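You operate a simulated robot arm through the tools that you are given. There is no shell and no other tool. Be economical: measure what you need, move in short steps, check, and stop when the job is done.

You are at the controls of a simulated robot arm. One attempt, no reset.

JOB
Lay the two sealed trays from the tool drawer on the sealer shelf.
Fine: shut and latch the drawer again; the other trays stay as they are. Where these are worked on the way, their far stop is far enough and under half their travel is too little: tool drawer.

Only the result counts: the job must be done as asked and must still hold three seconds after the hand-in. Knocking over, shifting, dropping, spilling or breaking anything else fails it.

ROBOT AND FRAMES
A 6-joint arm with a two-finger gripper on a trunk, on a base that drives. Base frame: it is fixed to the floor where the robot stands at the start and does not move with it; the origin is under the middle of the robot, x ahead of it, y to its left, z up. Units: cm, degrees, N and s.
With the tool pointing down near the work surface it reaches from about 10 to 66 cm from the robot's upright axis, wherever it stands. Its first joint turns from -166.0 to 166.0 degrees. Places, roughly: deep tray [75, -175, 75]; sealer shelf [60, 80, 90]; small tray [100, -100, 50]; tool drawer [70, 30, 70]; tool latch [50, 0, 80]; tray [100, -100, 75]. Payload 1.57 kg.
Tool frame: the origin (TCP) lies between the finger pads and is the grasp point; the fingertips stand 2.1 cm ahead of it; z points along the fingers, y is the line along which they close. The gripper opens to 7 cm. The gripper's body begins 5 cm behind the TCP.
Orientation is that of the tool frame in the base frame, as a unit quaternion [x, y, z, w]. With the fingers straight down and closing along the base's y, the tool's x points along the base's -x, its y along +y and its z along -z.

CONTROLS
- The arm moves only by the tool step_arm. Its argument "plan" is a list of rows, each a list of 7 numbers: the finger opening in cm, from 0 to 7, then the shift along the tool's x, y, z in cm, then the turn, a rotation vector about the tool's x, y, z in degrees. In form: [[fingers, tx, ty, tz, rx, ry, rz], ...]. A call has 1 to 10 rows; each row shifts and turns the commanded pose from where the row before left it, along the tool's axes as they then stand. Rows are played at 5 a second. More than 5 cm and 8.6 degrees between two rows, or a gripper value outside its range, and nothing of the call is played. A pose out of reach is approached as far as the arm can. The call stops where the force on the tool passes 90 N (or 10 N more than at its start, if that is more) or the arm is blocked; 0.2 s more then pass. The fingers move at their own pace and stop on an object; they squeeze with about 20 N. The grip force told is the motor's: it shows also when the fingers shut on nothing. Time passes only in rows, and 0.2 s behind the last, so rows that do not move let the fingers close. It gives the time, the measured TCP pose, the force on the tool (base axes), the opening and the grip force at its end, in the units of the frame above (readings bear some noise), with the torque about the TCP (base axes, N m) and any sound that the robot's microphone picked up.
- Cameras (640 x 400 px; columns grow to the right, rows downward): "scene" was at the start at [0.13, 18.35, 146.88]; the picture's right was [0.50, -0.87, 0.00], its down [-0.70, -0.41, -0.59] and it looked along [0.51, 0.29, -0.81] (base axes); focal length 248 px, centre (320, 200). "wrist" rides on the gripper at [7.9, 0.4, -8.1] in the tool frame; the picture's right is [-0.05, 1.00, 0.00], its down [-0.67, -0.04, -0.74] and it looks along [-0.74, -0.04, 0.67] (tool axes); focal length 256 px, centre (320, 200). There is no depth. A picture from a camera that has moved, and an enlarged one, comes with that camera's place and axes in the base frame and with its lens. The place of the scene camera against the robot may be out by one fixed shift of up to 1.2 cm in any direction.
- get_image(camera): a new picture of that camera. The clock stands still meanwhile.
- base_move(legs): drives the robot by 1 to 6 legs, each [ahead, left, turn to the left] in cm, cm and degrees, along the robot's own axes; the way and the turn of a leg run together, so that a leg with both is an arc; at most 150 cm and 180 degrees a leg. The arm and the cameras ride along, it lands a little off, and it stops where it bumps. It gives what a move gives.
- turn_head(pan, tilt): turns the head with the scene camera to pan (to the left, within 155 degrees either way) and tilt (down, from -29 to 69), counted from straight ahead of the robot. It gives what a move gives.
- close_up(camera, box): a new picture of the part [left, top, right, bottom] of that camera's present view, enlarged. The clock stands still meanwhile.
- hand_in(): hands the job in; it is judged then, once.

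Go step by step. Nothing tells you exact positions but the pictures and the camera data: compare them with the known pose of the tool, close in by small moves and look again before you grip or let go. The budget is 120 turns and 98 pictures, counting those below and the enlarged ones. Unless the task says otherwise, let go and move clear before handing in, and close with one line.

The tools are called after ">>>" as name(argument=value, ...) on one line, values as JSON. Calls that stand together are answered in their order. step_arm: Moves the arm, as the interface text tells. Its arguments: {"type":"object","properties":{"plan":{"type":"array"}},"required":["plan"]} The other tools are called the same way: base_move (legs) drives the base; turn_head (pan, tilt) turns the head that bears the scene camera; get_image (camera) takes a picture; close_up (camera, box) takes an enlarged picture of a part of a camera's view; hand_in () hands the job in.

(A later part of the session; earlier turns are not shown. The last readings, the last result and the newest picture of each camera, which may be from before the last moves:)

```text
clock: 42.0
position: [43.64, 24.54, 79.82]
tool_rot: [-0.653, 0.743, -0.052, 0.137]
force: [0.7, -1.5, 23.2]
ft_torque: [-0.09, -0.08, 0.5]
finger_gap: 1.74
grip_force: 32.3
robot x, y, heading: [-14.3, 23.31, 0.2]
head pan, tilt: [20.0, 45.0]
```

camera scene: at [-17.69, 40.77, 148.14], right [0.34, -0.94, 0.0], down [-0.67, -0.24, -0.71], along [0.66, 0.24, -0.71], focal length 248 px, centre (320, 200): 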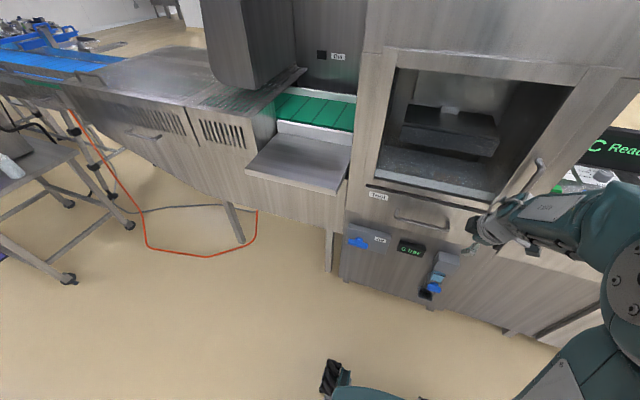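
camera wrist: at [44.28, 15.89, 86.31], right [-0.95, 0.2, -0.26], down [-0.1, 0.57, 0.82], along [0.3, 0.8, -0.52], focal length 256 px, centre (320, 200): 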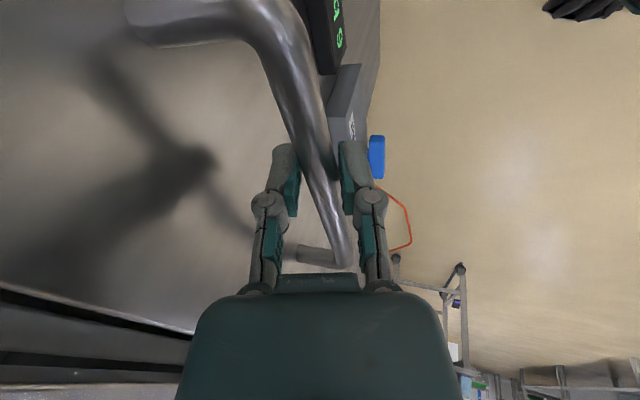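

It slides easily. Continuing.

>>> step_arm(plan=[[0, 0.33, 2.86, -0.83, 0, 0, 0], [0, 0.33, 2.86, -0.83, 0, 0, 0], [0, 0.33, 2.86, -0.83, 0, 0, 0], [0, 0.33, 2.86, -0.83, 0, 0, 0], [0, 0.33, 2.86, -0.83, 0, 0, 0], [0, 0, 0, 0, 0, 0, 0]])

>>> get_image(camera="scene")

```text
clock: 43.4
position: [28.58, 24.42, 79.57]
tool_rot: [-0.653, 0.743, -0.052, 0.136]
force: [-3.7, -0.8, 16.6]
ft_torque: [0.21, 0.03, 0.59]
finger_gap: 1.73
grip_force: 31.5
robot x, y, heading: [-14.44, 23.25, 0.1]
head pan, tilt: [20.0, 45.0]
```

```text
61 pictures are left
camera scene: at [-12.91, 40.99, 148.13], right [0.34, -0.94, 0.0], down [-0.66, -0.24, -0.71], along [0.66, 0.24, -0.71], focal length 248 px, centre (320, 200)
```

scene: 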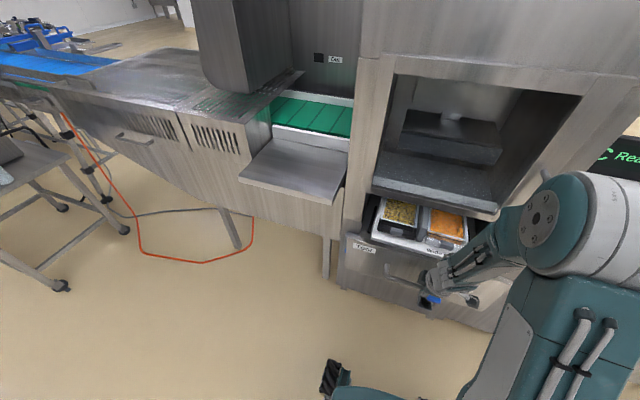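

Trays are appearing. I'll keep pulling towards the far stop.

>>> step_arm(plan=[[0, 0.25, 1.91, -0.55, 0, 0, 0], [0, 0.25, 1.91, -0.55, 0, 0, 0], [0, 0.25, 1.91, -0.55, 0, 0, 0], [0, 0.25, 1.91, -0.55, 0, 0, 0], [0, 0.25, 1.91, -0.55, 0, 0, 0], [0, 0, 0, 0, 0, 0, 0]])

>>> get_image(camera="scene")

```text
clock: 44.8
position: [20.66, 24.43, 79.68]
tool_rot: [-0.654, 0.742, -0.053, 0.136]
force: [-3.1, 8.3, -2.9]
ft_torque: [-0.65, 0.05, 0.46]
finger_gap: 1.7
grip_force: 31.9
out of reach, approached as far as the arm can: row 5
robot x, y, heading: [-14.41, 23.52, -0.1]
head pan, tilt: [20.0, 45.0]
```

```text
60 pictures are left
camera scene: at [-12.8, 41.19, 148.1], right [0.34, -0.94, 0.0], down [-0.67, -0.24, -0.71], along [0.66, 0.24, -0.71], focal length 248 px, centre (320, 200)
```

scene: 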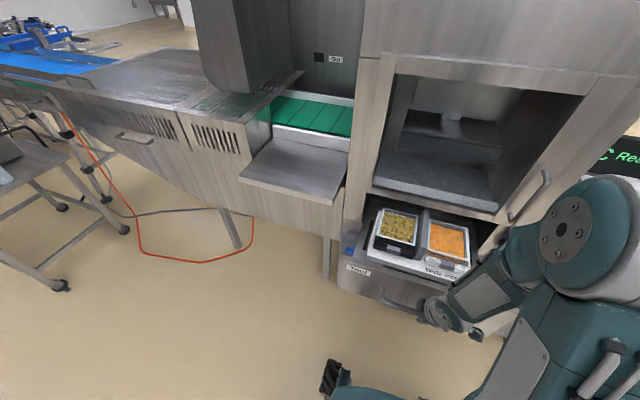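

The arm reached its inner limit, so I'll drive the base back in small amounts to keep pulling.

>>> base_move(legs=[[-5, 0, 0]])

>>> close_up(camera="scene", box=[320, 170, 520, 310])

```text
clock: 45.7
position: [15.74, 24.42, 79.7]
tool_rot: [-0.652, 0.744, -0.052, 0.136]
force: [-1.2, 10.4, 4.0]
ft_torque: [-0.09, 0.01, 0.56]
finger_gap: 1.74
grip_force: 32.5
robot x, y, heading: [-19.46, 23.91, -0.1]
head pan, tilt: [20.0, 45.0]
```

```text
2.86 times, centred on (420, 240) of scene
camera zoom: at [-17.81, 41.22, 148.1], right [0.34, -0.94, 0.0], down [-0.66, -0.24, -0.71], along [0.66, 0.24, -0.71], focal length 709 px, centre (34, 86)
```

zoom: 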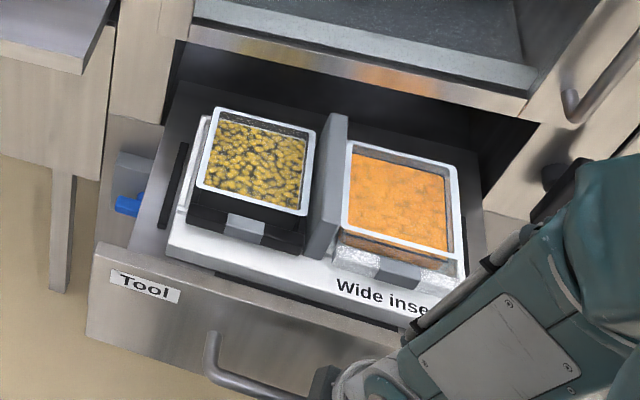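

Two sealed trays sit in a "Wide insert". I'll pull on until the stop.

>>> base_move(legs=[[-4, 0, 0]])

>>> close_up(camera="scene", box=[320, 170, 520, 310])

```text
clock: 46.6
position: [14.93, 24.38, 80.46]
tool_rot: [-0.653, 0.738, -0.065, 0.159]
force: [-0.9, -0.9, 4.9]
ft_torque: [-0.23, 0.04, 0.41]
finger_gap: 1.8
grip_force: 31.7
robot x, y, heading: [-22.17, 23.81, -0.0]
head pan, tilt: [20.0, 45.0]
stopped in leg 1: the force on the tool passed its limit at 119 N (the readings are from after the stop); the commanded pose is now the measured one
```

```text
2.86 times, centred on (420, 240) of scene
camera zoom: at [-20.51, 41.0, 148.13], right [0.34, -0.94, 0.0], down [-0.66, -0.24, -0.71], along [0.66, 0.24, -0.71], focal length 709 px, centre (34, 86)
```

zoom: 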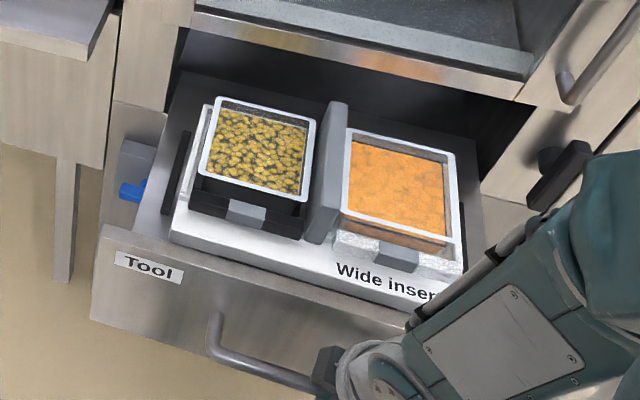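

The drawer is at its far stop (33 cm travel). I'll release the handle and withdraw upward to look at the trays.

>>> step_arm(plan=[[4.5, 0, 0, 0, 0, 0, 0], [4.5, 0, 0, 0, 0, 0, 0], [4.5, 0, 0, -3, 0, 0, 0], [4.5, 0, 0, -4, 0, 0, 0], [5, 0, 0, -5, 0, 0, 0], [7, 0, 0, -5, 0, 0, 0], [7, 0, 0, -5, 0, 0, 0], [7, 0, 0, 0, 0, 0, 0]])

>>> turn_head(pan=5, tilt=55)

>>> get_image(camera="scene")

```text
clock: 48.4
position: [9.09, 21.71, 101.63]
tool_rot: [-0.652, 0.738, -0.063, 0.162]
force: [0.3, 0.2, -0.3]
ft_torque: [-0.02, 0.0, -0.02]
finger_gap: 7.0
grip_force: 0.1
out of reach, approached as far as the arm can: row 4
robot x, y, heading: [-22.11, 23.52, 0.2]
head pan, tilt: [20.0, 45.0]
```

```text
clock: 49.1
position: [8.99, 21.83, 101.6]
tool_rot: [-0.652, 0.738, -0.063, 0.164]
force: [-0.1, -0.1, 0.3]
ft_torque: [0.01, -0.02, -0.06]
finger_gap: 7.0
grip_force: 0.1
robot x, y, heading: [-21.88, 23.8, 0.1]
head pan, tilt: [5.0, 55.0]
```

```text
57 pictures are left
camera scene: at [-21.03, 38.87, 146.78], right [0.09, -1.0, 0.0], down [-0.82, -0.07, -0.57], along [0.57, 0.05, -0.82], focal length 248 px, centre (320, 200)
```

scene: 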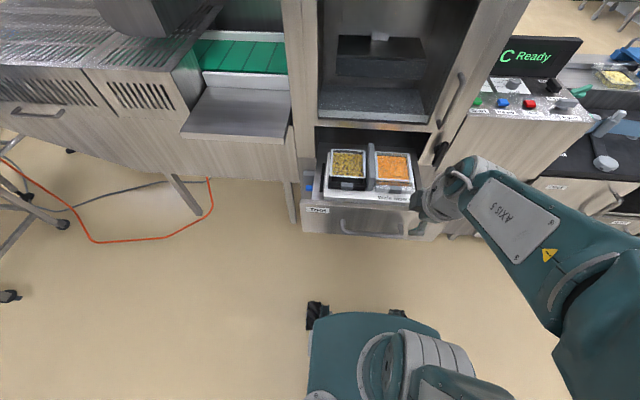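

>>> close_up(camera="scene", box=[295, 130, 445, 250])

>>> get_image(camera="wrist")

```text
3.33 times, centred on (370, 190) of scene
camera zoom: at [-21.03, 38.87, 146.78], right [0.09, -1.0, 0.0], down [-0.82, -0.07, -0.57], along [0.57, 0.05, -0.82], focal length 827 px, centre (153, 233)
```

zoom: 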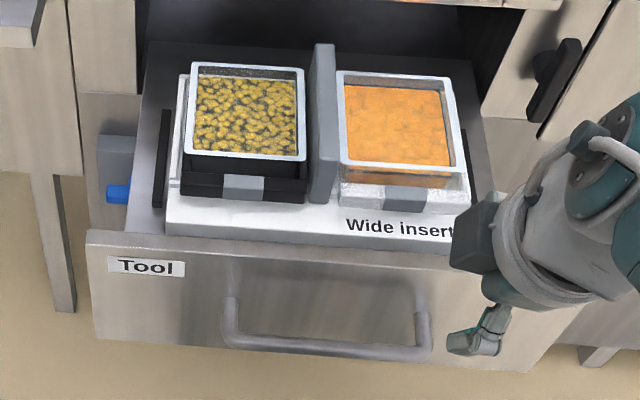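

```text
55 pictures are left
camera wrist: at [5.23, 13.06, 107.8], right [-0.94, 0.19, -0.3], down [-0.14, 0.56, 0.82], along [0.32, 0.81, -0.5], focal length 256 px, centre (320, 200)
```

wrist: 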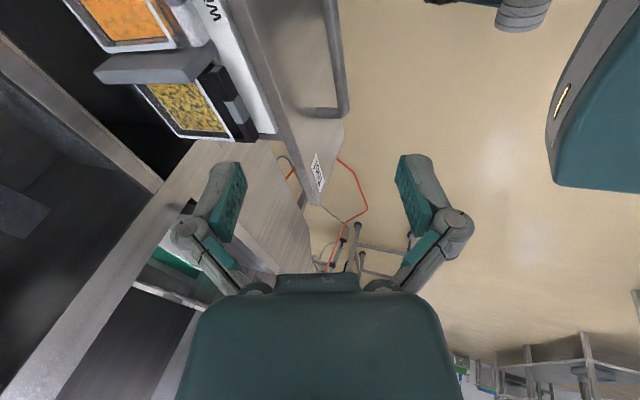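

I need closer views of the trays. I'll yaw the tool back to the starting orientation so the wrist camera looks forward over the drawer.

>>> step_arm(plan=[[7, 0, 0, -2, 0, 0, 8.5], [7, 0, 0, -2, 0, 0, 8.5], [7, 0, 0, -2, 0, 0, 8.5], [7, 0, 0, 0, 0, 0, 8.5], [7, 0, 0, 0, 0, 0, 8.5], [7, 0, 0, 0, 0, 0, 8.5], [7, 0, 0, 0, 0, 0, 8.5], [7, 0, 0, 0, 0, 0, 8.5], [7, 0, 0, 0, 0, 0, 8.5], [7, 0, 0, 0, 0, 0, 8.5]])

>>> get_image(camera="wrist")

```text
clock: 51.4
position: [6.96, 19.44, 106.12]
tool_rot: [0.019, 0.984, 0.066, 0.163]
force: [-0.7, -1.0, 0.0]
ft_torque: [0.01, -0.03, 0.03]
finger_gap: 6.98
grip_force: 0.2
out of reach, approached as far as the arm can: row 1, 2, 3
robot x, y, heading: [-21.72, 23.52, 0.2]
head pan, tilt: [5.0, 55.0]
```

```text
54 pictures are left
camera wrist: at [-3.25, 19.44, 111.18], right [0.07, 0.99, 0.15], down [0.39, -0.17, 0.91], along [0.92, 0.0, -0.39], focal length 256 px, centre (320, 200)
```

wrist: 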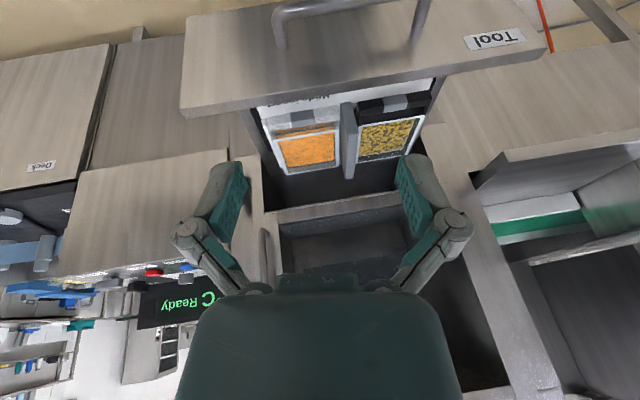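

The trays look about 12×13 cm, centred near (40, 34.5) and (40, 18.3), rims near z 82. I'll level the tool and move over the drawer front for a closer look at how they can be gripped.

>>> step_arm(plan=[[7, -3, 0, 0, 0, 6, 0], [7, -3, 1, 0, 0, 6, 0], [7, -3, 1, 0, 0, 6, 0], [7, -3, 1, 2, 7, 0, 0], [7, -3, 1, 3, 0, 0, 0], [7, -2, 1, 3, 0, 0, 0], [7, 0, 0, 0, 0, 0, 0]])

>>> get_image(camera="wrist")

```text
clock: 53.0
position: [23.89, 23.9, 95.57]
tool_rot: [0.006, 0.993, 0.105, 0.046]
force: [-1.2, -0.4, -0.6]
ft_torque: [0.02, -0.01, -0.03]
finger_gap: 6.99
grip_force: 0.1
out of reach, approached as far as the arm can: row 1, 2, 3, 4
robot x, y, heading: [-22.03, 23.58, 0.0]
head pan, tilt: [5.0, 55.0]
```

```text
53 pictures are left
camera wrist: at [15.08, 22.91, 102.84], right [0.06, 0.98, 0.21], down [0.59, -0.2, 0.78], along [0.8, 0.08, -0.59], focal length 256 px, centre (320, 200)
```

wrist: 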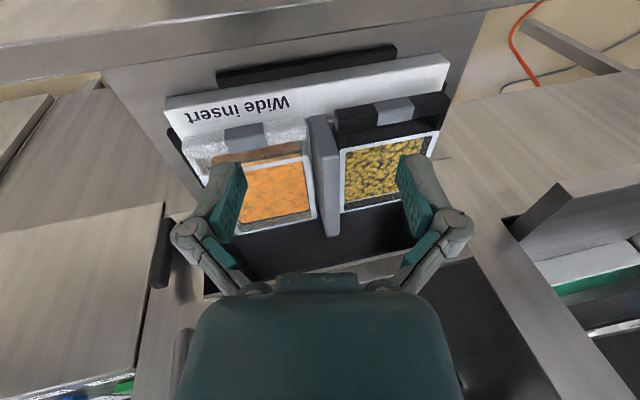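

>>> close_up(camera="wrist", box=[160, 40, 460, 240])

```text
2.00 times, centred on (310, 140) of wrist
camera zoom: at [15.08, 22.91, 102.84], right [0.06, 0.98, 0.21], down [0.59, -0.2, 0.78], along [0.8, 0.08, -0.59], focal length 512 px, centre (340, 320)
```

zoom: 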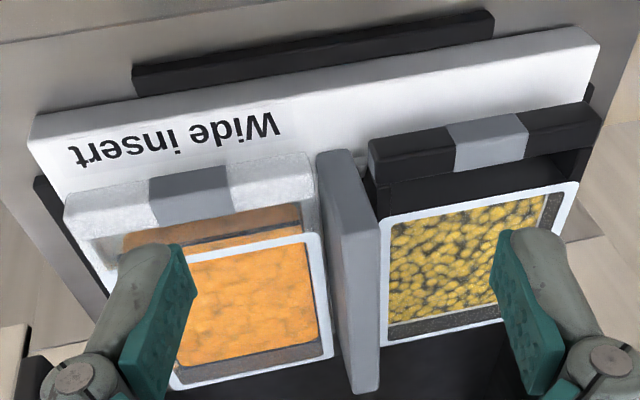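

The trays seem to have thick front bars with grey grip marks. I'll level the tool and get a better look.

>>> step_arm(plan=[[7, 0, 0, 0, 6, 0, 0], [7, 0, 0, 0, 6, 0, 0], [7, 0, 0, 0, 0, 5, 0], [7, 0, 0, 0, 0, 0, 0]])

>>> step_arm(plan=[[7, 0, 3, -1, 0, 0, 0], [7, 0, 3, -1, 0, 0, 0], [7, 0, 0, 0, 0, 0, 0]])

>>> get_image(camera="wrist")

```text
clock: 54.0
position: [23.32, 23.81, 94.34]
tool_rot: [0.004, 0.995, 0.104, 0.012]
force: [-0.1, -0.7, -0.6]
ft_torque: [0.04, 0.0, -0.01]
finger_gap: 6.99
grip_force: 0.3
out of reach, approached as far as the arm can: row 1, 2, 3
robot x, y, heading: [-21.89, 23.72, -0.0]
head pan, tilt: [5.0, 55.0]
```

```text
clock: 54.8
position: [22.66, 29.66, 96.3]
tool_rot: [0.004, 0.994, 0.106, 0.01]
force: [0.4, -0.2, -0.2]
ft_torque: [0.0, 0.01, -0.01]
finger_gap: 7.0
grip_force: 0.0
out of reach, approached as far as the arm can: row 1, 2
robot x, y, heading: [-22.1, 23.77, 0.0]
head pan, tilt: [5.0, 55.0]
```

```text
51 pictures are left
camera wrist: at [14.56, 28.42, 104.15], right [0.06, 0.98, 0.21], down [0.65, -0.2, 0.73], along [0.76, 0.09, -0.65], focal length 256 px, centre (320, 200)
```

wrist: 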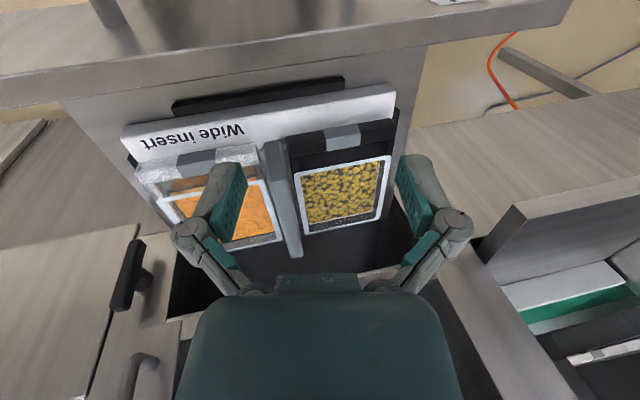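

The tool keeps a residual lean of about 12° to the left, so some joint is at its limit. I'll look at the arm posture.

>>> turn_head(pan=-25, tilt=45)

>>> get_image(camera="scene")

>>> close_up(camera="wrist", box=[120, 80, 420, 270])

```text
clock: 55.7
position: [22.73, 29.64, 96.35]
tool_rot: [0.004, 0.994, 0.107, 0.01]
force: [-0.2, -0.2, 0.3]
ft_torque: [0.0, 0.0, 0.02]
finger_gap: 7.01
grip_force: 0.0
robot x, y, heading: [-21.73, 23.53, 0.1]
head pan, tilt: [-25.0, 45.0]
```

```text
50 pictures are left
camera scene: at [-20.73, 34.82, 148.12], right [-0.42, -0.91, 0.0], down [-0.64, 0.3, -0.71], along [0.64, -0.3, -0.71], focal length 248 px, centre (320, 200)
```

scene: 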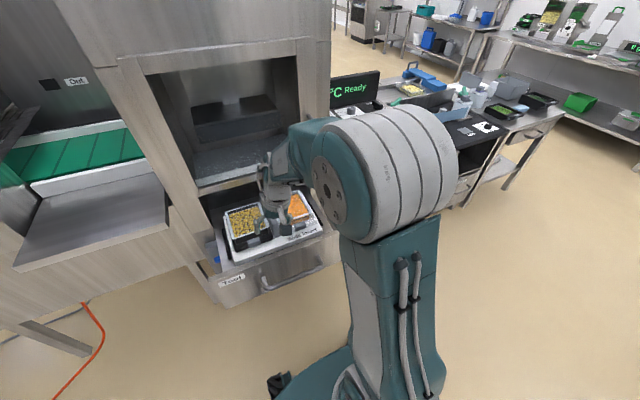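

```text
2.11 times, centred on (270, 175) of wrist
camera zoom: at [14.56, 28.36, 104.13], right [0.06, 0.98, 0.21], down [0.65, -0.2, 0.73], along [0.76, 0.09, -0.65], focal length 539 px, centre (425, 253)
```

zoom: 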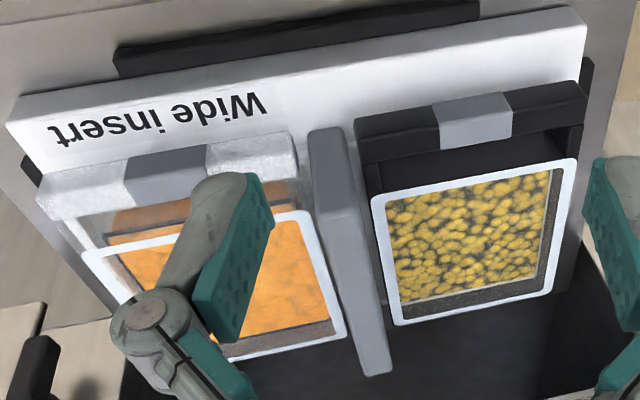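

The grip points appear to be the grey segments on the thick front bars of the trays, about 2 cm thick with a gap behind. First I'll raise the tool and see whether the lean can be removed there.

>>> step_arm(plan=[[7, -2, 0, -5, 0, 0, 0], [7, -2, 0, -5, 0, 0, 0], [7, -2, 0, -2, 0, 0, 0], [7, 0, 0, 0, 6, 0, 0], [7, 0, 0, 0, 6, 0, 0], [7, 0, 0, 0, 0, 0, 0]])

```text
refused: row 1 steps farther than a row can; nothing moved
```

>>> step_arm(plan=[[7, -2, 0, -4.3, 0, 0, 0], [7, -2, 0, -4.3, 0, 0, 0], [7, -2, 0, -3, 0, 0, 0], [7, 0, 0, 0, 6, 0, 0], [7, 0, 0, 0, 6, 0, 0], [7, 0, 0, 0, 0, 0, 0]])

```text
clock: 57.1
position: [27.68, 27.33, 105.9]
tool_rot: [0.003, 0.992, 0.128, 0.014]
force: [0.0, -0.2, 0.1]
ft_torque: [0.0, -0.03, -0.02]
finger_gap: 6.99
grip_force: 0.1
out of reach, approached as far as the arm can: row 1, 2, 4, 5
robot x, y, heading: [-21.79, 23.74, 0.3]
head pan, tilt: [-25.0, 45.0]
```

The lean stays (likely a wrist joint limit), but a lean along the bar direction is harmless for gripping the bars across their thickness. The bar tops are at about (32, 18.6, 80) and (31.4, 34.7, 81). I'll yaw the tool again so the fingers close along x.

>>> step_arm(plan=[[7, 0, 0, 0, 0, 0, -8.5], [7, 0, 0, 0, 0, 0, -8.5], [7, 0, 0, 0, 0, 0, -8.5], [7, 0, 0, 0, 0, 0, -8.5], [7, 0, 0, 0, 0, 0, -8.5], [7, 0, 0, 0, 0, 0, -8.5], [7, 0, 0, 0, 0, 0, -8.5], [7, 0, 0, 0, 0, 0, -8.5], [7, 0, 0, 0, 0, 0, -8.5], [7, 0, 0, 0, 0, 0, -8.5]])

>>> get_image(camera="wrist")

```text
clock: 59.3
position: [28.0, 27.3, 105.84]
tool_rot: [-0.669, 0.732, 0.086, 0.096]
force: [0.4, 0.0, 0.2]
ft_torque: [-0.04, 0.0, 0.02]
finger_gap: 7.0
grip_force: 0.1
robot x, y, heading: [-22.1, 23.67, 0.2]
head pan, tilt: [-25.0, 45.0]
```

```text
48 pictures are left
camera wrist: at [26.58, 17.72, 111.68], right [-0.99, 0.14, 0.01], down [0.07, 0.45, 0.89], along [0.12, 0.88, -0.46], focal length 256 px, centre (320, 200)
```

wrist: 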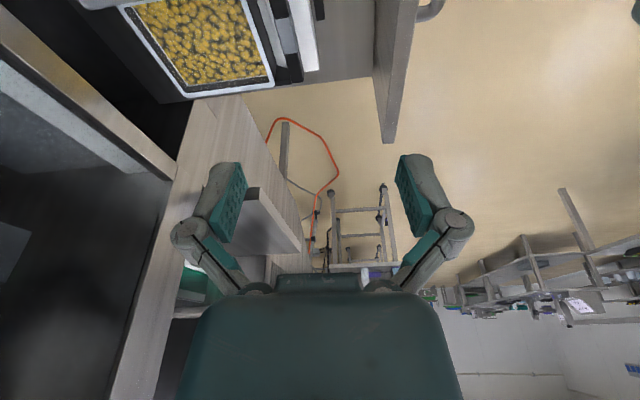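

I'll correct the small yaw error, add a bit of lean margin, and descend above the black tray's bar.

>>> step_arm(plan=[[4, 0, 0, 0, 0, 0, -5], [4, 0, 0, 0, 0, -3, 0], [4, -0.22, -0.74, 4.24, 0, 0, 0], [4, -0.22, -0.74, 4.24, 0, 0, 0], [4, -0.22, -0.74, 4.24, 0, 0, 0], [4, -0.22, -0.74, 3.5, 0, 0, 0], [4, 0, 0, 0, 0, 0, 0]])

>>> get_image(camera="wrist")

>>> turn_head(pan=15, tilt=50)

>>> get_image(camera="scene")

```text
clock: 60.9
position: [31.37, 33.19, 90.72]
tool_rot: [-0.696, 0.701, 0.099, 0.119]
force: [-0.7, 1.0, -0.9]
ft_torque: [-0.04, 0.01, 0.01]
finger_gap: 3.99
grip_force: 0.2
robot x, y, heading: [-21.73, 23.67, -0.0]
head pan, tilt: [-25.0, 45.0]
```

```text
47 pictures are left
camera wrist: at [30.65, 23.15, 95.97], right [-1.0, 0.06, -0.01], down [0.02, 0.41, 0.91], along [0.06, 0.91, -0.41], focal length 256 px, centre (320, 200)
```

wrist: 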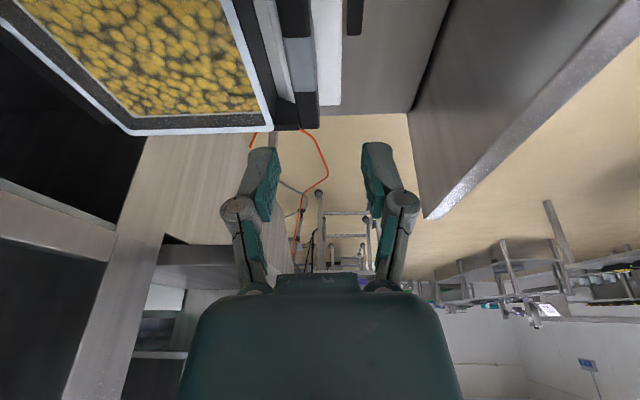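

```text
clock: 62.0
position: [31.35, 33.13, 90.6]
tool_rot: [-0.697, 0.7, 0.1, 0.117]
force: [0.3, -0.6, 0.3]
ft_torque: [-0.01, -0.02, -0.03]
finger_gap: 3.97
grip_force: 0.2
robot x, y, heading: [-21.81, 23.74, -0.2]
head pan, tilt: [15.0, 50.0]
```

```text
46 pictures are left
camera scene: at [-20.62, 40.26, 147.42], right [0.26, -0.97, 0.0], down [-0.74, -0.2, -0.64], along [0.62, 0.17, -0.77], focal length 248 px, centre (320, 200)
```

scene: 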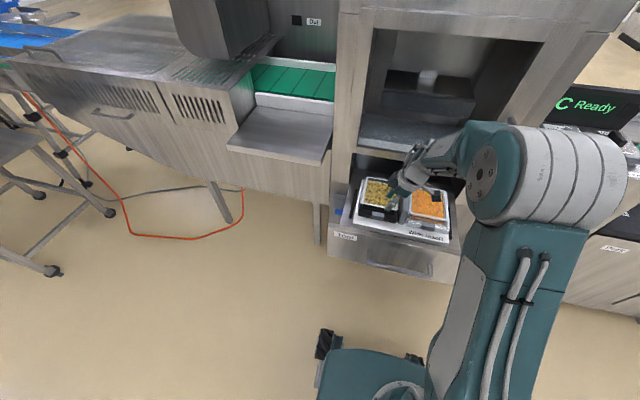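

>>> close_up(camera="wrist", box=[220, 0, 400, 150])

```text
2.67 times, centred on (310, 75) of wrist
camera zoom: at [30.64, 23.12, 96.0], right [-1.0, 0.06, -0.01], down [0.02, 0.41, 0.91], along [0.06, 0.91, -0.41], focal length 683 px, centre (347, 533)
```

zoom: 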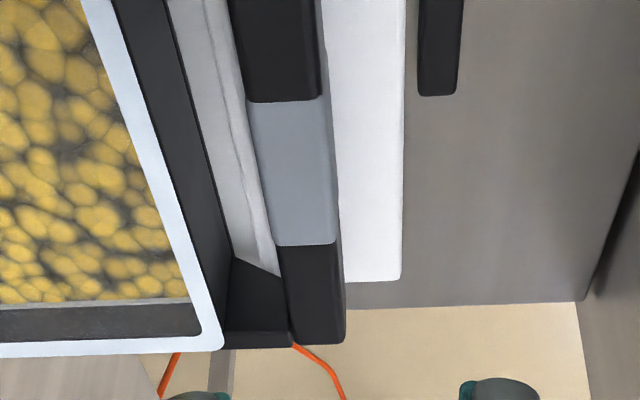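

Clear view now: each tray has a U-shaped bar handle with a grey grip section. This one is centred at about (32.6, 35, 80). I'll descend most of the way and check.

>>> step_arm(plan=[[4, 0.3, -0.5, 2.3, 0, 0, 0], [4, 0.3, -0.5, 2.3, 0, 0, 0], [4, 0.3, 0, 2.3, 0, 0, 0], [4, 0, 0, 0, 0, 0, 0]])

>>> get_image(camera="wrist")

```text
clock: 63.0
position: [32.58, 34.3, 83.89]
tool_rot: [-0.697, 0.7, 0.099, 0.12]
force: [-0.3, 0.0, 0.3]
ft_torque: [-0.02, 0.0, -0.02]
finger_gap: 3.98
grip_force: 0.1
robot x, y, heading: [-22.03, 23.53, 0.1]
head pan, tilt: [15.0, 50.0]
```

```text
44 pictures are left
camera wrist: at [31.82, 24.4, 89.21], right [-1.0, 0.06, -0.01], down [0.02, 0.41, 0.91], along [0.06, 0.91, -0.41], focal length 256 px, centre (320, 200)
```

wrist: 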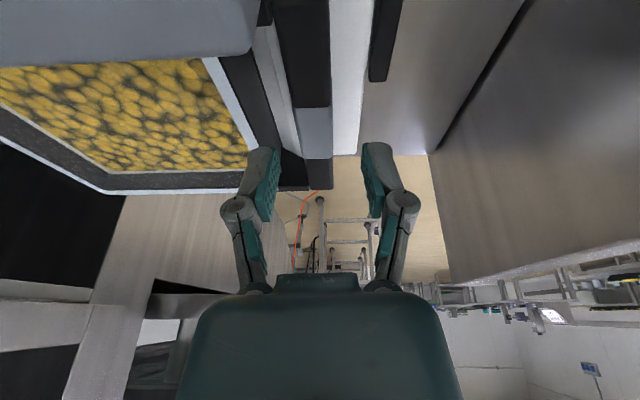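

The bar is centred between the fingers. The gap behind it is only about 2 cm, so I'll narrow to 2.8 cm and finish the descent in small steps.

>>> step_arm(plan=[[2.8, 0, -0.15, 0, 0, 0, 0], [2.8, 0, 0, 0.8, 0, 0, 0], [2.8, 0, 0, 0.8, 0, 0, 0], [2.8, 0, 0, 0.8, 0, 0, 0], [2.8, 0, 0, 0.8, 0, 0, 0], [2.8, 0, 0, 0, 0, 0, 0]])

>>> get_image(camera="wrist")

```text
clock: 64.4
position: [32.65, 35.34, 80.77]
tool_rot: [-0.696, 0.701, 0.099, 0.118]
force: [-1.0, 0.6, 0.1]
ft_torque: [-0.04, 0.0, 0.03]
finger_gap: 2.8
grip_force: 0.0
robot x, y, heading: [-21.61, 23.45, 0.2]
head pan, tilt: [15.0, 50.0]
```

```text
43 pictures are left
camera wrist: at [32.01, 25.37, 86.19], right [-1.0, 0.06, -0.01], down [0.02, 0.41, 0.91], along [0.06, 0.91, -0.41], focal length 256 px, centre (320, 200)
```

wrist: 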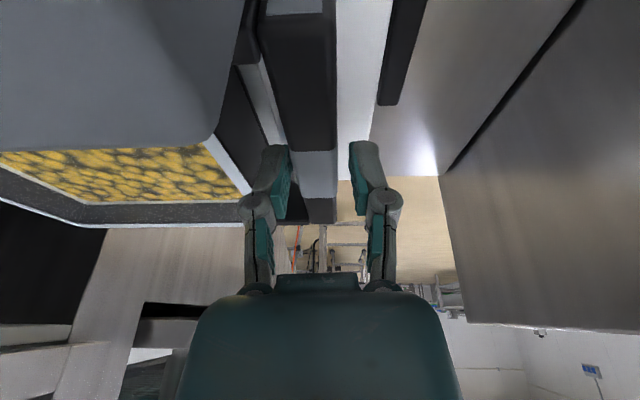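

The fingers straddle the grey section. A last bit down, then close.

>>> step_arm(plan=[[2.8, 0, 0, 0.5, 0, 0, 0], [2.8, 0, 0, 0.4, 0, 0, 0], [2.8, 0, 0, 0, 0, 0, 0], [0, 0, 0, 0, 0, 0, 0], [0, 0, 0, 0, 0, 0, 0], [0, 0, 0, 0, 0, 0, 0]])

```text
clock: 65.8
position: [32.8, 35.61, 79.98]
tool_rot: [-0.697, 0.701, 0.099, 0.118]
force: [1.4, 0.5, 3.4]
ft_torque: [-0.02, -0.01, 0.05]
finger_gap: 1.73
grip_force: 20.2
robot x, y, heading: [-22.25, 23.55, 0.1]
head pan, tilt: [15.0, 50.0]
```

Gripped on the bar (1.73 cm). Lifting straight up a little to test.

>>> step_arm(plan=[[0, -0.3, -0.02, -0.95, 0, 0, 0], [0, -0.6, -0.05, -1.9, 0, 0, 0], [0, -0.6, -0.05, -1.9, 0, 0, 0], [0, 0, 0, 0, 0, 0, 0]])

>>> close_up(camera="scene", box=[300, 130, 500, 280])

>>> get_image(camera="wrist")

```text
clock: 66.8
position: [32.94, 35.66, 85.09]
tool_rot: [-0.696, 0.701, 0.099, 0.118]
force: [0.1, -0.5, -1.9]
ft_torque: [0.04, 0.25, 0.0]
finger_gap: 1.75
grip_force: 20.1
robot x, y, heading: [-21.5, 23.55, 0.1]
head pan, tilt: [15.0, 50.0]
```

```text
2.67 times, centred on (400, 205) of scene
camera zoom: at [-20.59, 40.29, 147.42], right [0.26, -0.97, 0.0], down [-0.74, -0.2, -0.64], along [0.62, 0.17, -0.77], focal length 662 px, centre (107, 187)
```

zoom: 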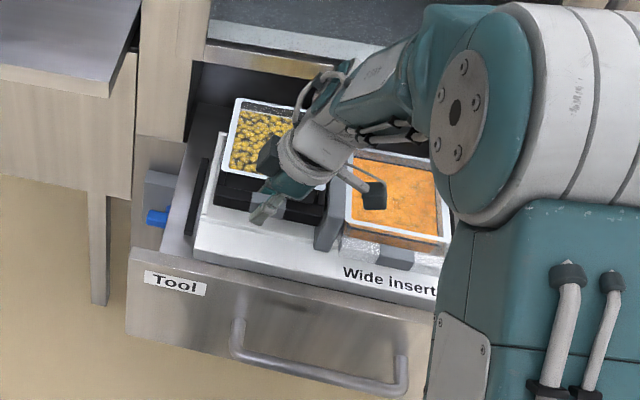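

```text
41 pictures are left
camera wrist: at [32.1, 25.67, 90.32], right [-1.0, 0.06, -0.01], down [0.02, 0.41, 0.91], along [0.06, 0.91, -0.41], focal length 256 px, centre (320, 200)
```

wrist: 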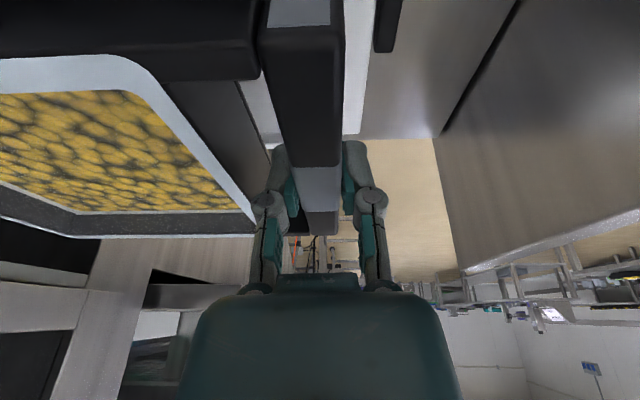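

The tray lifts level and is light (about 2 N). The shelf's top spans about x 42–71, y 56–93, z≈90. I'll lift more, then drive left and forward keeping the same arm pose.

>>> step_arm(plan=[[0, -0.91, -0.07, -2.86, 0, 0, 0], [0, -0.91, -0.07, -2.86, 0, 0, 0], [0, -0.91, -0.07, -2.86, 0, 0, 0], [0, -0.91, -0.07, -2.86, 0, 0, 0], [0, -0.91, -0.07, -2.86, 0, 0, 0], [0, 0, 0, 0, 0, 0, 0]])

>>> get_image(camera="scene")

```text
clock: 68.2
position: [32.73, 35.72, 100.17]
tool_rot: [-0.697, 0.7, 0.099, 0.118]
force: [0.7, -0.4, -2.9]
ft_torque: [0.02, 0.21, -0.02]
finger_gap: 1.76
grip_force: 20.1
robot x, y, heading: [-21.98, 23.57, 0.1]
head pan, tilt: [15.0, 50.0]
```

```text
40 pictures are left
camera scene: at [-20.61, 40.29, 147.42], right [0.26, -0.97, 0.0], down [-0.74, -0.2, -0.64], along [0.62, 0.17, -0.77], focal length 248 px, centre (320, 200)
```

scene: 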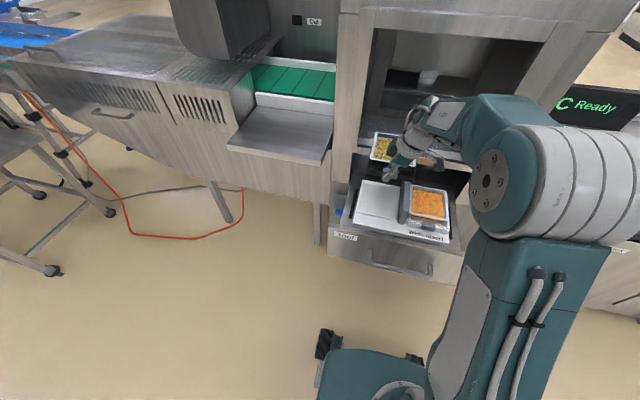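

Holding level. Driving left 47.5 cm.

>>> base_move(legs=[[0, 47.5, 0]])

>>> get_image(camera="scene")

>>> get_image(camera="wrist")

```text
clock: 71.0
position: [32.62, 83.64, 100.25]
tool_rot: [-0.698, 0.699, 0.102, 0.119]
force: [0.2, 1.6, -2.6]
ft_torque: [0.02, 0.2, 0.0]
finger_gap: 1.76
grip_force: 20.0
robot x, y, heading: [-22.2, 71.51, 0.3]
head pan, tilt: [15.0, 50.0]
```

```text
39 pictures are left
camera scene: at [-20.78, 87.92, 147.46], right [0.26, -0.96, 0.0], down [-0.74, -0.2, -0.64], along [0.62, 0.17, -0.77], focal length 248 px, centre (320, 200)
```

scene: 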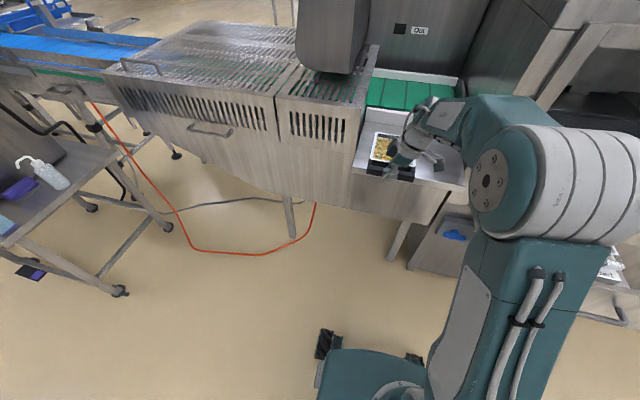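

```text
38 pictures are left
camera wrist: at [31.86, 73.64, 105.47], right [-1.0, 0.06, -0.01], down [0.01, 0.41, 0.91], along [0.06, 0.91, -0.41], focal length 256 px, centre (320, 200)
```

wrist: 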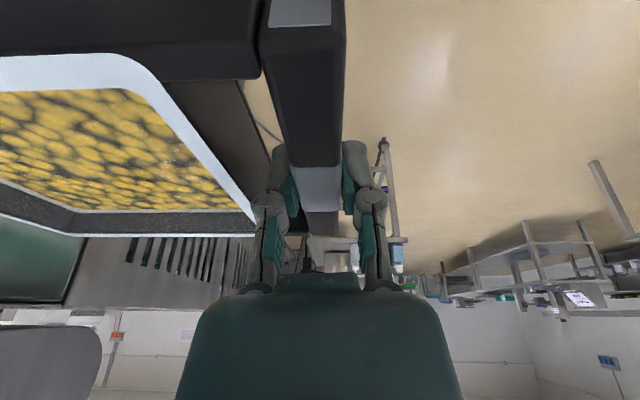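

Tray's over the left part of the shelf's y-range. Driving forward 14 cm to bring it above the shelf.

>>> base_move(legs=[[14, -1, 0]])

>>> get_image(camera="scene")

```text
clock: 72.3
position: [46.46, 82.66, 100.21]
tool_rot: [-0.697, 0.7, 0.099, 0.118]
force: [-0.7, 0.5, -2.8]
ft_torque: [0.04, 0.21, 0.02]
finger_gap: 1.77
grip_force: 20.5
robot x, y, heading: [-8.43, 70.47, 0.2]
head pan, tilt: [15.0, 50.0]
```

```text
37 pictures are left
camera scene: at [-6.75, 87.21, 147.43], right [0.26, -0.97, 0.0], down [-0.74, -0.2, -0.64], along [0.62, 0.17, -0.77], focal length 248 px, centre (320, 200)
```

scene: 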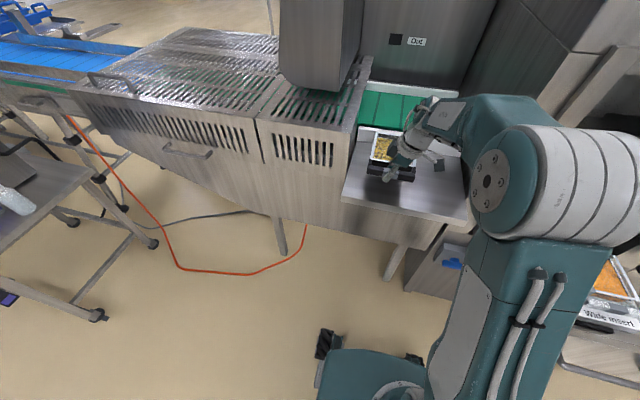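

Now lowering, first 4 cm.

>>> step_arm(plan=[[0, 0.3, 0.02, 0.95, 0, 0, 0], [0, 0.3, 0.02, 0.95, 0, 0, 0], [0, 0.3, 0.02, 0.95, 0, 0, 0], [0, 0.3, 0.02, 0.95, 0, 0, 0], [0, 0, 0, 0, 0, 0, 0]])

>>> close_up(camera="scene", box=[330, 90, 490, 220])

>>> get_image(camera="wrist")

```text
clock: 73.5
position: [46.6, 82.79, 96.2]
tool_rot: [-0.697, 0.7, 0.099, 0.118]
force: [-0.1, 0.4, -2.5]
ft_torque: [0.01, 0.21, -0.02]
finger_gap: 1.76
grip_force: 20.0
robot x, y, heading: [-8.34, 70.59, 0.2]
head pan, tilt: [15.0, 50.0]
```

```text
3.08 times, centred on (410, 155) of scene
camera zoom: at [-6.74, 87.27, 147.42], right [0.26, -0.97, 0.0], down [-0.74, -0.2, -0.64], along [0.62, 0.17, -0.77], focal length 764 px, centre (43, 338)
```

zoom: 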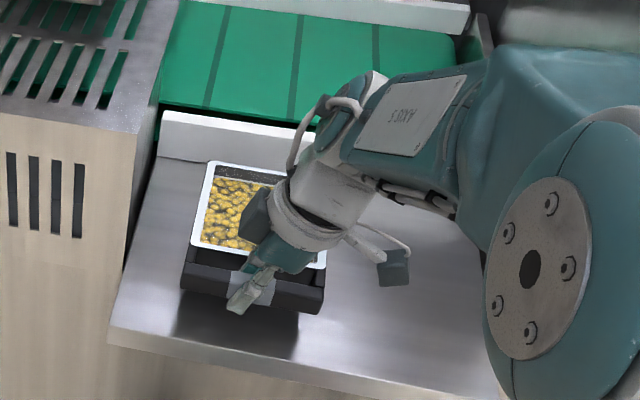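

```text
35 pictures are left
camera wrist: at [45.75, 72.75, 101.52], right [-1.0, 0.06, -0.01], down [0.01, 0.41, 0.91], along [0.06, 0.91, -0.41], focal length 256 px, centre (320, 200)
```

wrist: 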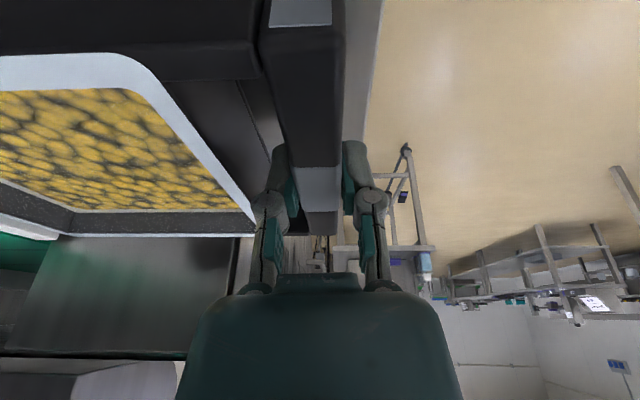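

Well centred over the shelf. Lowering in small steps to feel contact.

>>> step_arm(plan=[[0, 0.12, 0.01, 0.38, 0, 0, 0], [0, 0.12, 0.01, 0.38, 0, 0, 0], [0, 0.12, 0.01, 0.38, 0, 0, 0], [0, 0.12, 0.01, 0.38, 0, 0, 0], [0, 0, 0, 0, 0, 0, 0]])

```text
clock: 74.8
position: [46.55, 82.84, 94.67]
tool_rot: [-0.697, 0.7, 0.099, 0.119]
force: [-0.2, -0.9, -3.6]
ft_torque: [0.02, 0.27, 0.0]
finger_gap: 1.77
grip_force: 20.4
robot x, y, heading: [-7.92, 70.78, 0.4]
head pan, tilt: [15.0, 50.0]
```

>>> step_arm(plan=[[0, 0.12, 0.01, 0.38, 0, 0, 0], [0, 0.12, 0.01, 0.38, 0, 0, 0], [0, 0.12, 0.01, 0.38, 0, 0, 0], [0, 0, 0, 0, 0, 0, 0]])

>>> close_up(camera="scene", box=[330, 90, 490, 220])

```text
clock: 75.8
position: [46.56, 82.72, 93.47]
tool_rot: [-0.697, 0.7, 0.099, 0.119]
force: [0.8, -0.5, -2.0]
ft_torque: [0.02, 0.24, 0.01]
finger_gap: 1.75
grip_force: 19.9
robot x, y, heading: [-7.99, 70.52, 0.1]
head pan, tilt: [15.0, 50.0]
```

```text
3.08 times, centred on (410, 155) of scene
camera zoom: at [-6.74, 87.27, 147.42], right [0.26, -0.97, 0.0], down [-0.74, -0.2, -0.64], along [0.62, 0.17, -0.77], focal length 764 px, centre (43, 338)
```

zoom: 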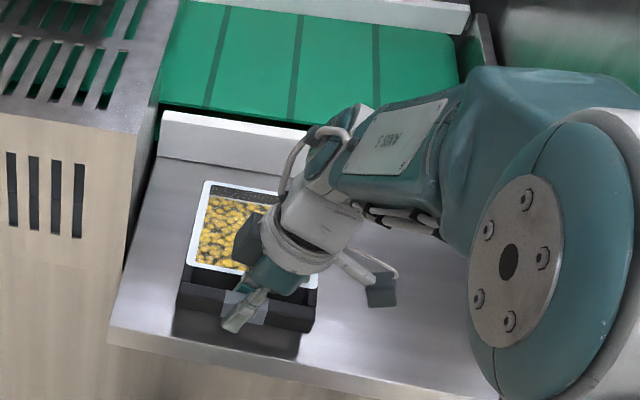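

Still above the surface. Continuing.

>>> step_arm(plan=[[0, 0.12, 0.01, 0.38, 0, 0, 0], [0, 0.12, 0.01, 0.38, 0, 0, 0], [0, 0.1, 0.01, 0.28, 0, 0, 0], [0, 0, 0, 0, 0, 0, 0]])

>>> step_arm(plan=[[0, 0.09, 0.01, 0.28, 0, 0, 0], [0, 0.09, 0.01, 0.28, 0, 0, 0], [0, 0, 0, 0, 0, 0, 0]])

```text
clock: 76.8
position: [46.67, 82.77, 92.53]
tool_rot: [-0.698, 0.699, 0.099, 0.119]
force: [0.6, 0.4, 16.2]
ft_torque: [0.18, -0.37, -0.04]
finger_gap: 1.77
grip_force: 20.4
robot x, y, heading: [-8.2, 70.47, 0.2]
head pan, tilt: [15.0, 50.0]
```

```text
clock: 77.5
position: [46.52, 82.73, 92.25]
tool_rot: [-0.697, 0.7, 0.097, 0.122]
force: [-0.3, 0.1, 45.6]
ft_torque: [0.01, 0.36, -0.03]
finger_gap: 1.83
grip_force: 20.1
robot x, y, heading: [-8.21, 70.33, 0.1]
head pan, tilt: [15.0, 50.0]
```

Contact with the shelf. I'll relieve the pressure, open slightly, and withdraw along the tool axis.

>>> step_arm(plan=[[0, -0.1, -0.01, -0.32, 0, 0, 0], [0, 0, 0, 0, 0, 0, 0], [2.8, 0, 0, 0, 0, 0, 0], [2.8, 0, 0, 0, 0, 0, 0], [2.8, 0, 0, -1, 0, 0, 0], [2.8, 0, 0, -2, 0, 0, 0], [2.8, 0, 0, -3, 0, 0, 0], [2.8, 0, 0, -4, 0, 0, 0], [2.8, 0, 0, 0, 0, 0, 0]])

>>> get_image(camera="scene")

>>> get_image(camera="wrist")

```text
clock: 79.5
position: [46.15, 79.59, 101.63]
tool_rot: [-0.698, 0.699, 0.1, 0.118]
force: [-0.5, 0.3, -0.2]
ft_torque: [-0.03, 0.0, 0.0]
finger_gap: 2.78
grip_force: 0.1
robot x, y, heading: [-8.15, 70.78, -0.1]
head pan, tilt: [15.0, 50.0]
```

```text
33 pictures are left
camera scene: at [-6.78, 87.23, 147.43], right [0.26, -0.97, 0.0], down [-0.74, -0.2, -0.64], along [0.62, 0.17, -0.77], focal length 248 px, centre (320, 200)
```

scene: 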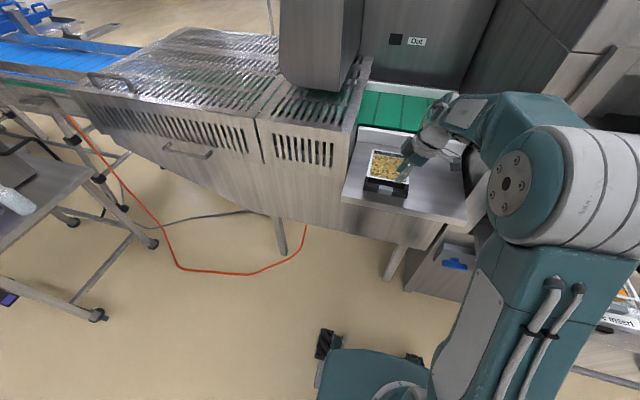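

```text
32 pictures are left
camera wrist: at [45.45, 69.53, 106.88], right [-1.0, 0.06, -0.01], down [0.02, 0.41, 0.91], along [0.06, 0.91, -0.41], focal length 256 px, centre (320, 200)
```

wrist: 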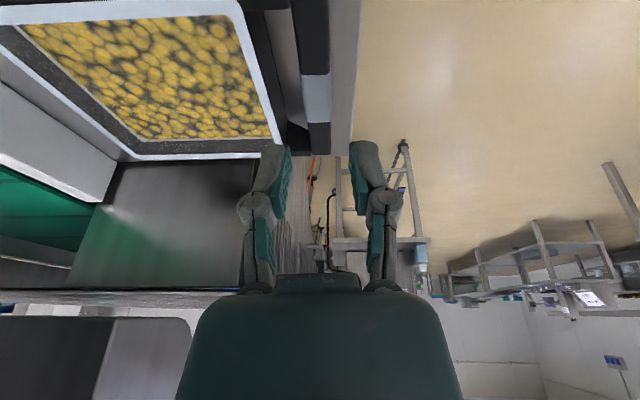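

The black tray is on the shelf, stable. Now back and right to the clear tray, keeping the same relative arm pose.

>>> base_move(legs=[[-14, 0, 0], [0, -63, 0]])

>>> get_image(camera="wrist")

>>> get_image(camera="scene")

```text
clock: 84.0
position: [32.17, 15.59, 101.55]
tool_rot: [-0.691, 0.706, 0.098, 0.119]
force: [0.5, 0.8, 0.1]
ft_torque: [0.0, 0.01, -0.01]
finger_gap: 2.81
grip_force: 0.1
robot x, y, heading: [-22.31, 7.43, -1.2]
head pan, tilt: [15.0, 50.0]
```

```text
31 pictures are left
camera wrist: at [31.15, 5.63, 106.87], right [-1.0, 0.08, -0.01], down [0.02, 0.41, 0.91], along [0.07, 0.91, -0.41], focal length 256 px, centre (320, 200)
```

wrist: 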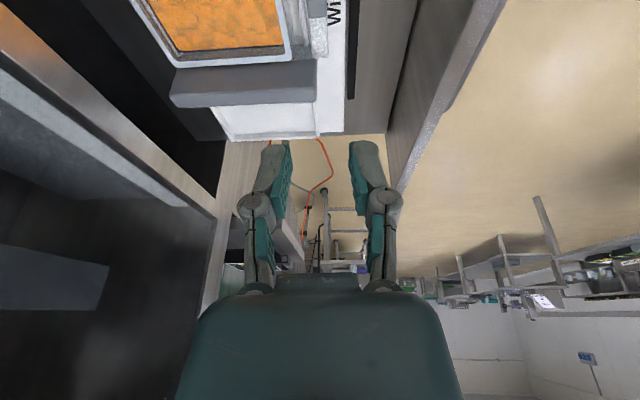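

```text
30 pictures are left
camera scene: at [-20.75, 24.35, 147.39], right [0.24, -0.97, 0.0], down [-0.74, -0.19, -0.64], along [0.62, 0.15, -0.77], focal length 248 px, centre (320, 200)
```

scene: 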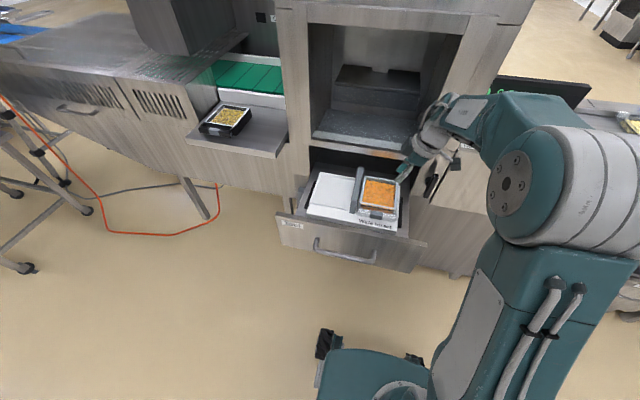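

The heading drifted −1.2°, so I'll correct that, then descend vertically for a close look at the clear tray's handle.

>>> base_move(legs=[[0, 0, 1.2]])

>>> step_arm(plan=[[2.8, 0.9, 0, 2.86, 0, 0, 0], [2.8, 0.9, 0, 2.86, 0, 0, 0], [2.8, 0.9, 0, 2.86, 0, 0, 0], [2.8, 0.5, 0, 1.6, 0, 0, 0], [2.8, 0, 0, 0, 0, 0, 0]])

>>> get_image(camera="wrist")

```text
clock: 84.8
position: [31.74, 16.63, 101.69]
tool_rot: [0.699, -0.698, -0.1, -0.119]
force: [0.5, -0.3, 0.3]
ft_torque: [-0.03, -0.02, -0.01]
finger_gap: 2.81
grip_force: 0.0
robot x, y, heading: [-22.56, 7.73, 0.5]
head pan, tilt: [15.0, 50.0]
```

```text
clock: 86.0
position: [32.11, 16.55, 91.07]
tool_rot: [0.699, -0.698, -0.098, -0.119]
force: [0.0, -0.5, 1.0]
ft_torque: [0.01, -0.03, -0.01]
finger_gap: 2.82
grip_force: 0.2
robot x, y, heading: [-22.84, 7.15, 0.5]
head pan, tilt: [15.0, 50.0]
```

```text
29 pictures are left
camera wrist: at [31.44, 6.61, 96.42], right [-1.0, 0.05, -0.01], down [0.01, 0.41, 0.91], along [0.05, 0.91, -0.41], focal length 256 px, centre (320, 200)
```

wrist: 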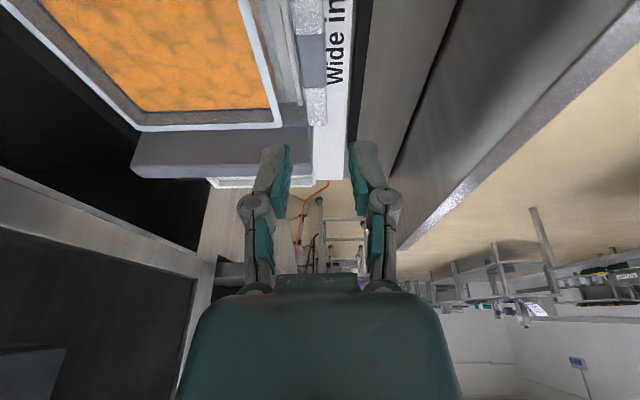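

The clear tray's grey mark is at about (32.8, 18.9, 80.2). Descending most of the way.

>>> step_arm(plan=[[2.8, 0.28, -0.4, 2.2, 0, 0, 0], [2.8, 0.28, 0, 2.2, 0, 0, 0], [2.8, 0.28, 0, 2.2, 0, 0, 0], [2.8, 0.14, 0, 1.2, 0, 0, 0], [2.8, 0, 0, 0, 0, 0, 0]])

>>> get_image(camera="wrist")

```text
clock: 87.2
position: [32.58, 18.1, 83.21]
tool_rot: [-0.698, 0.699, 0.099, 0.12]
force: [-0.7, 0.2, -0.4]
ft_torque: [-0.02, 0.02, 0.01]
finger_gap: 2.78
grip_force: 0.0
robot x, y, heading: [-22.29, 8.04, 0.1]
head pan, tilt: [15.0, 50.0]
```

```text
28 pictures are left
camera wrist: at [31.92, 8.1, 88.5], right [-1.0, 0.05, -0.01], down [0.01, 0.41, 0.91], along [0.05, 0.91, -0.41], focal length 256 px, centre (320, 200)
```

wrist: 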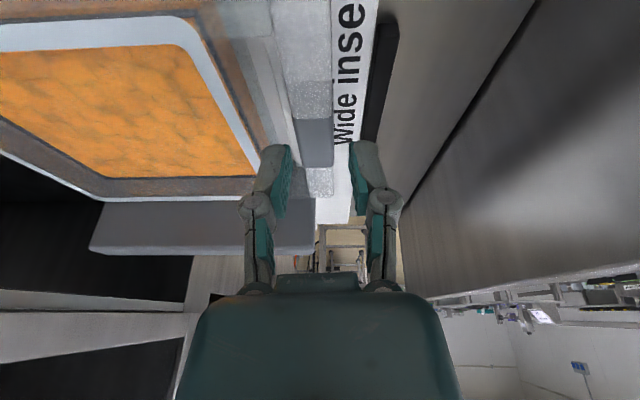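

Aligned. Final descent and close.

>>> step_arm(plan=[[2.8, 0, -0.2, 0.6, 0, 0, 0], [2.8, 0, 0, 0.7, 0, 0, 0], [2.8, 0, 0, 0.7, 0, 0, 0], [2.8, 0, 0, 0.7, 0, 0, 0], [2.8, 0, 0, 0.6, 0, 0, 0], [2.8, 0, 0, 0, 0, 0, 0], [0, 0, 0, 0, 0, 0, 0], [0, 0, 0, 0, 0, 0, 0], [0, 0, 0, 0, 0, 0, 0]])

>>> get_image(camera="wrist")

```text
clock: 89.2
position: [33.07, 19.18, 80.24]
tool_rot: [0.699, -0.698, -0.099, -0.119]
force: [-3.5, 1.5, 3.1]
ft_torque: [0.01, 0.14, 0.23]
finger_gap: 1.79
grip_force: 20.2
robot x, y, heading: [-22.46, 7.26, 0.3]
head pan, tilt: [15.0, 50.0]
```

```text
27 pictures are left
camera wrist: at [32.38, 9.09, 85.44], right [-1.0, 0.05, -0.01], down [0.01, 0.41, 0.91], along [0.05, 0.91, -0.41], focal length 256 px, centre (320, 200)
```

wrist: 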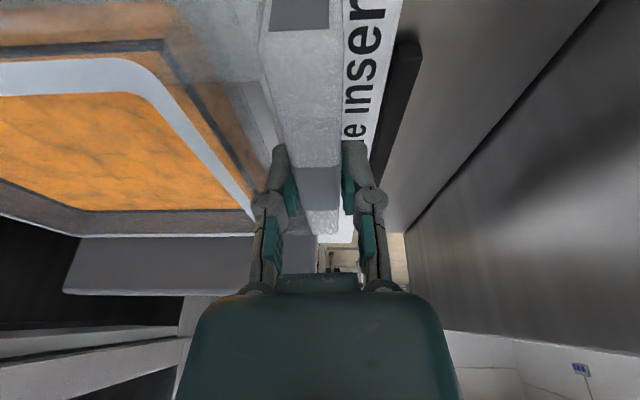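

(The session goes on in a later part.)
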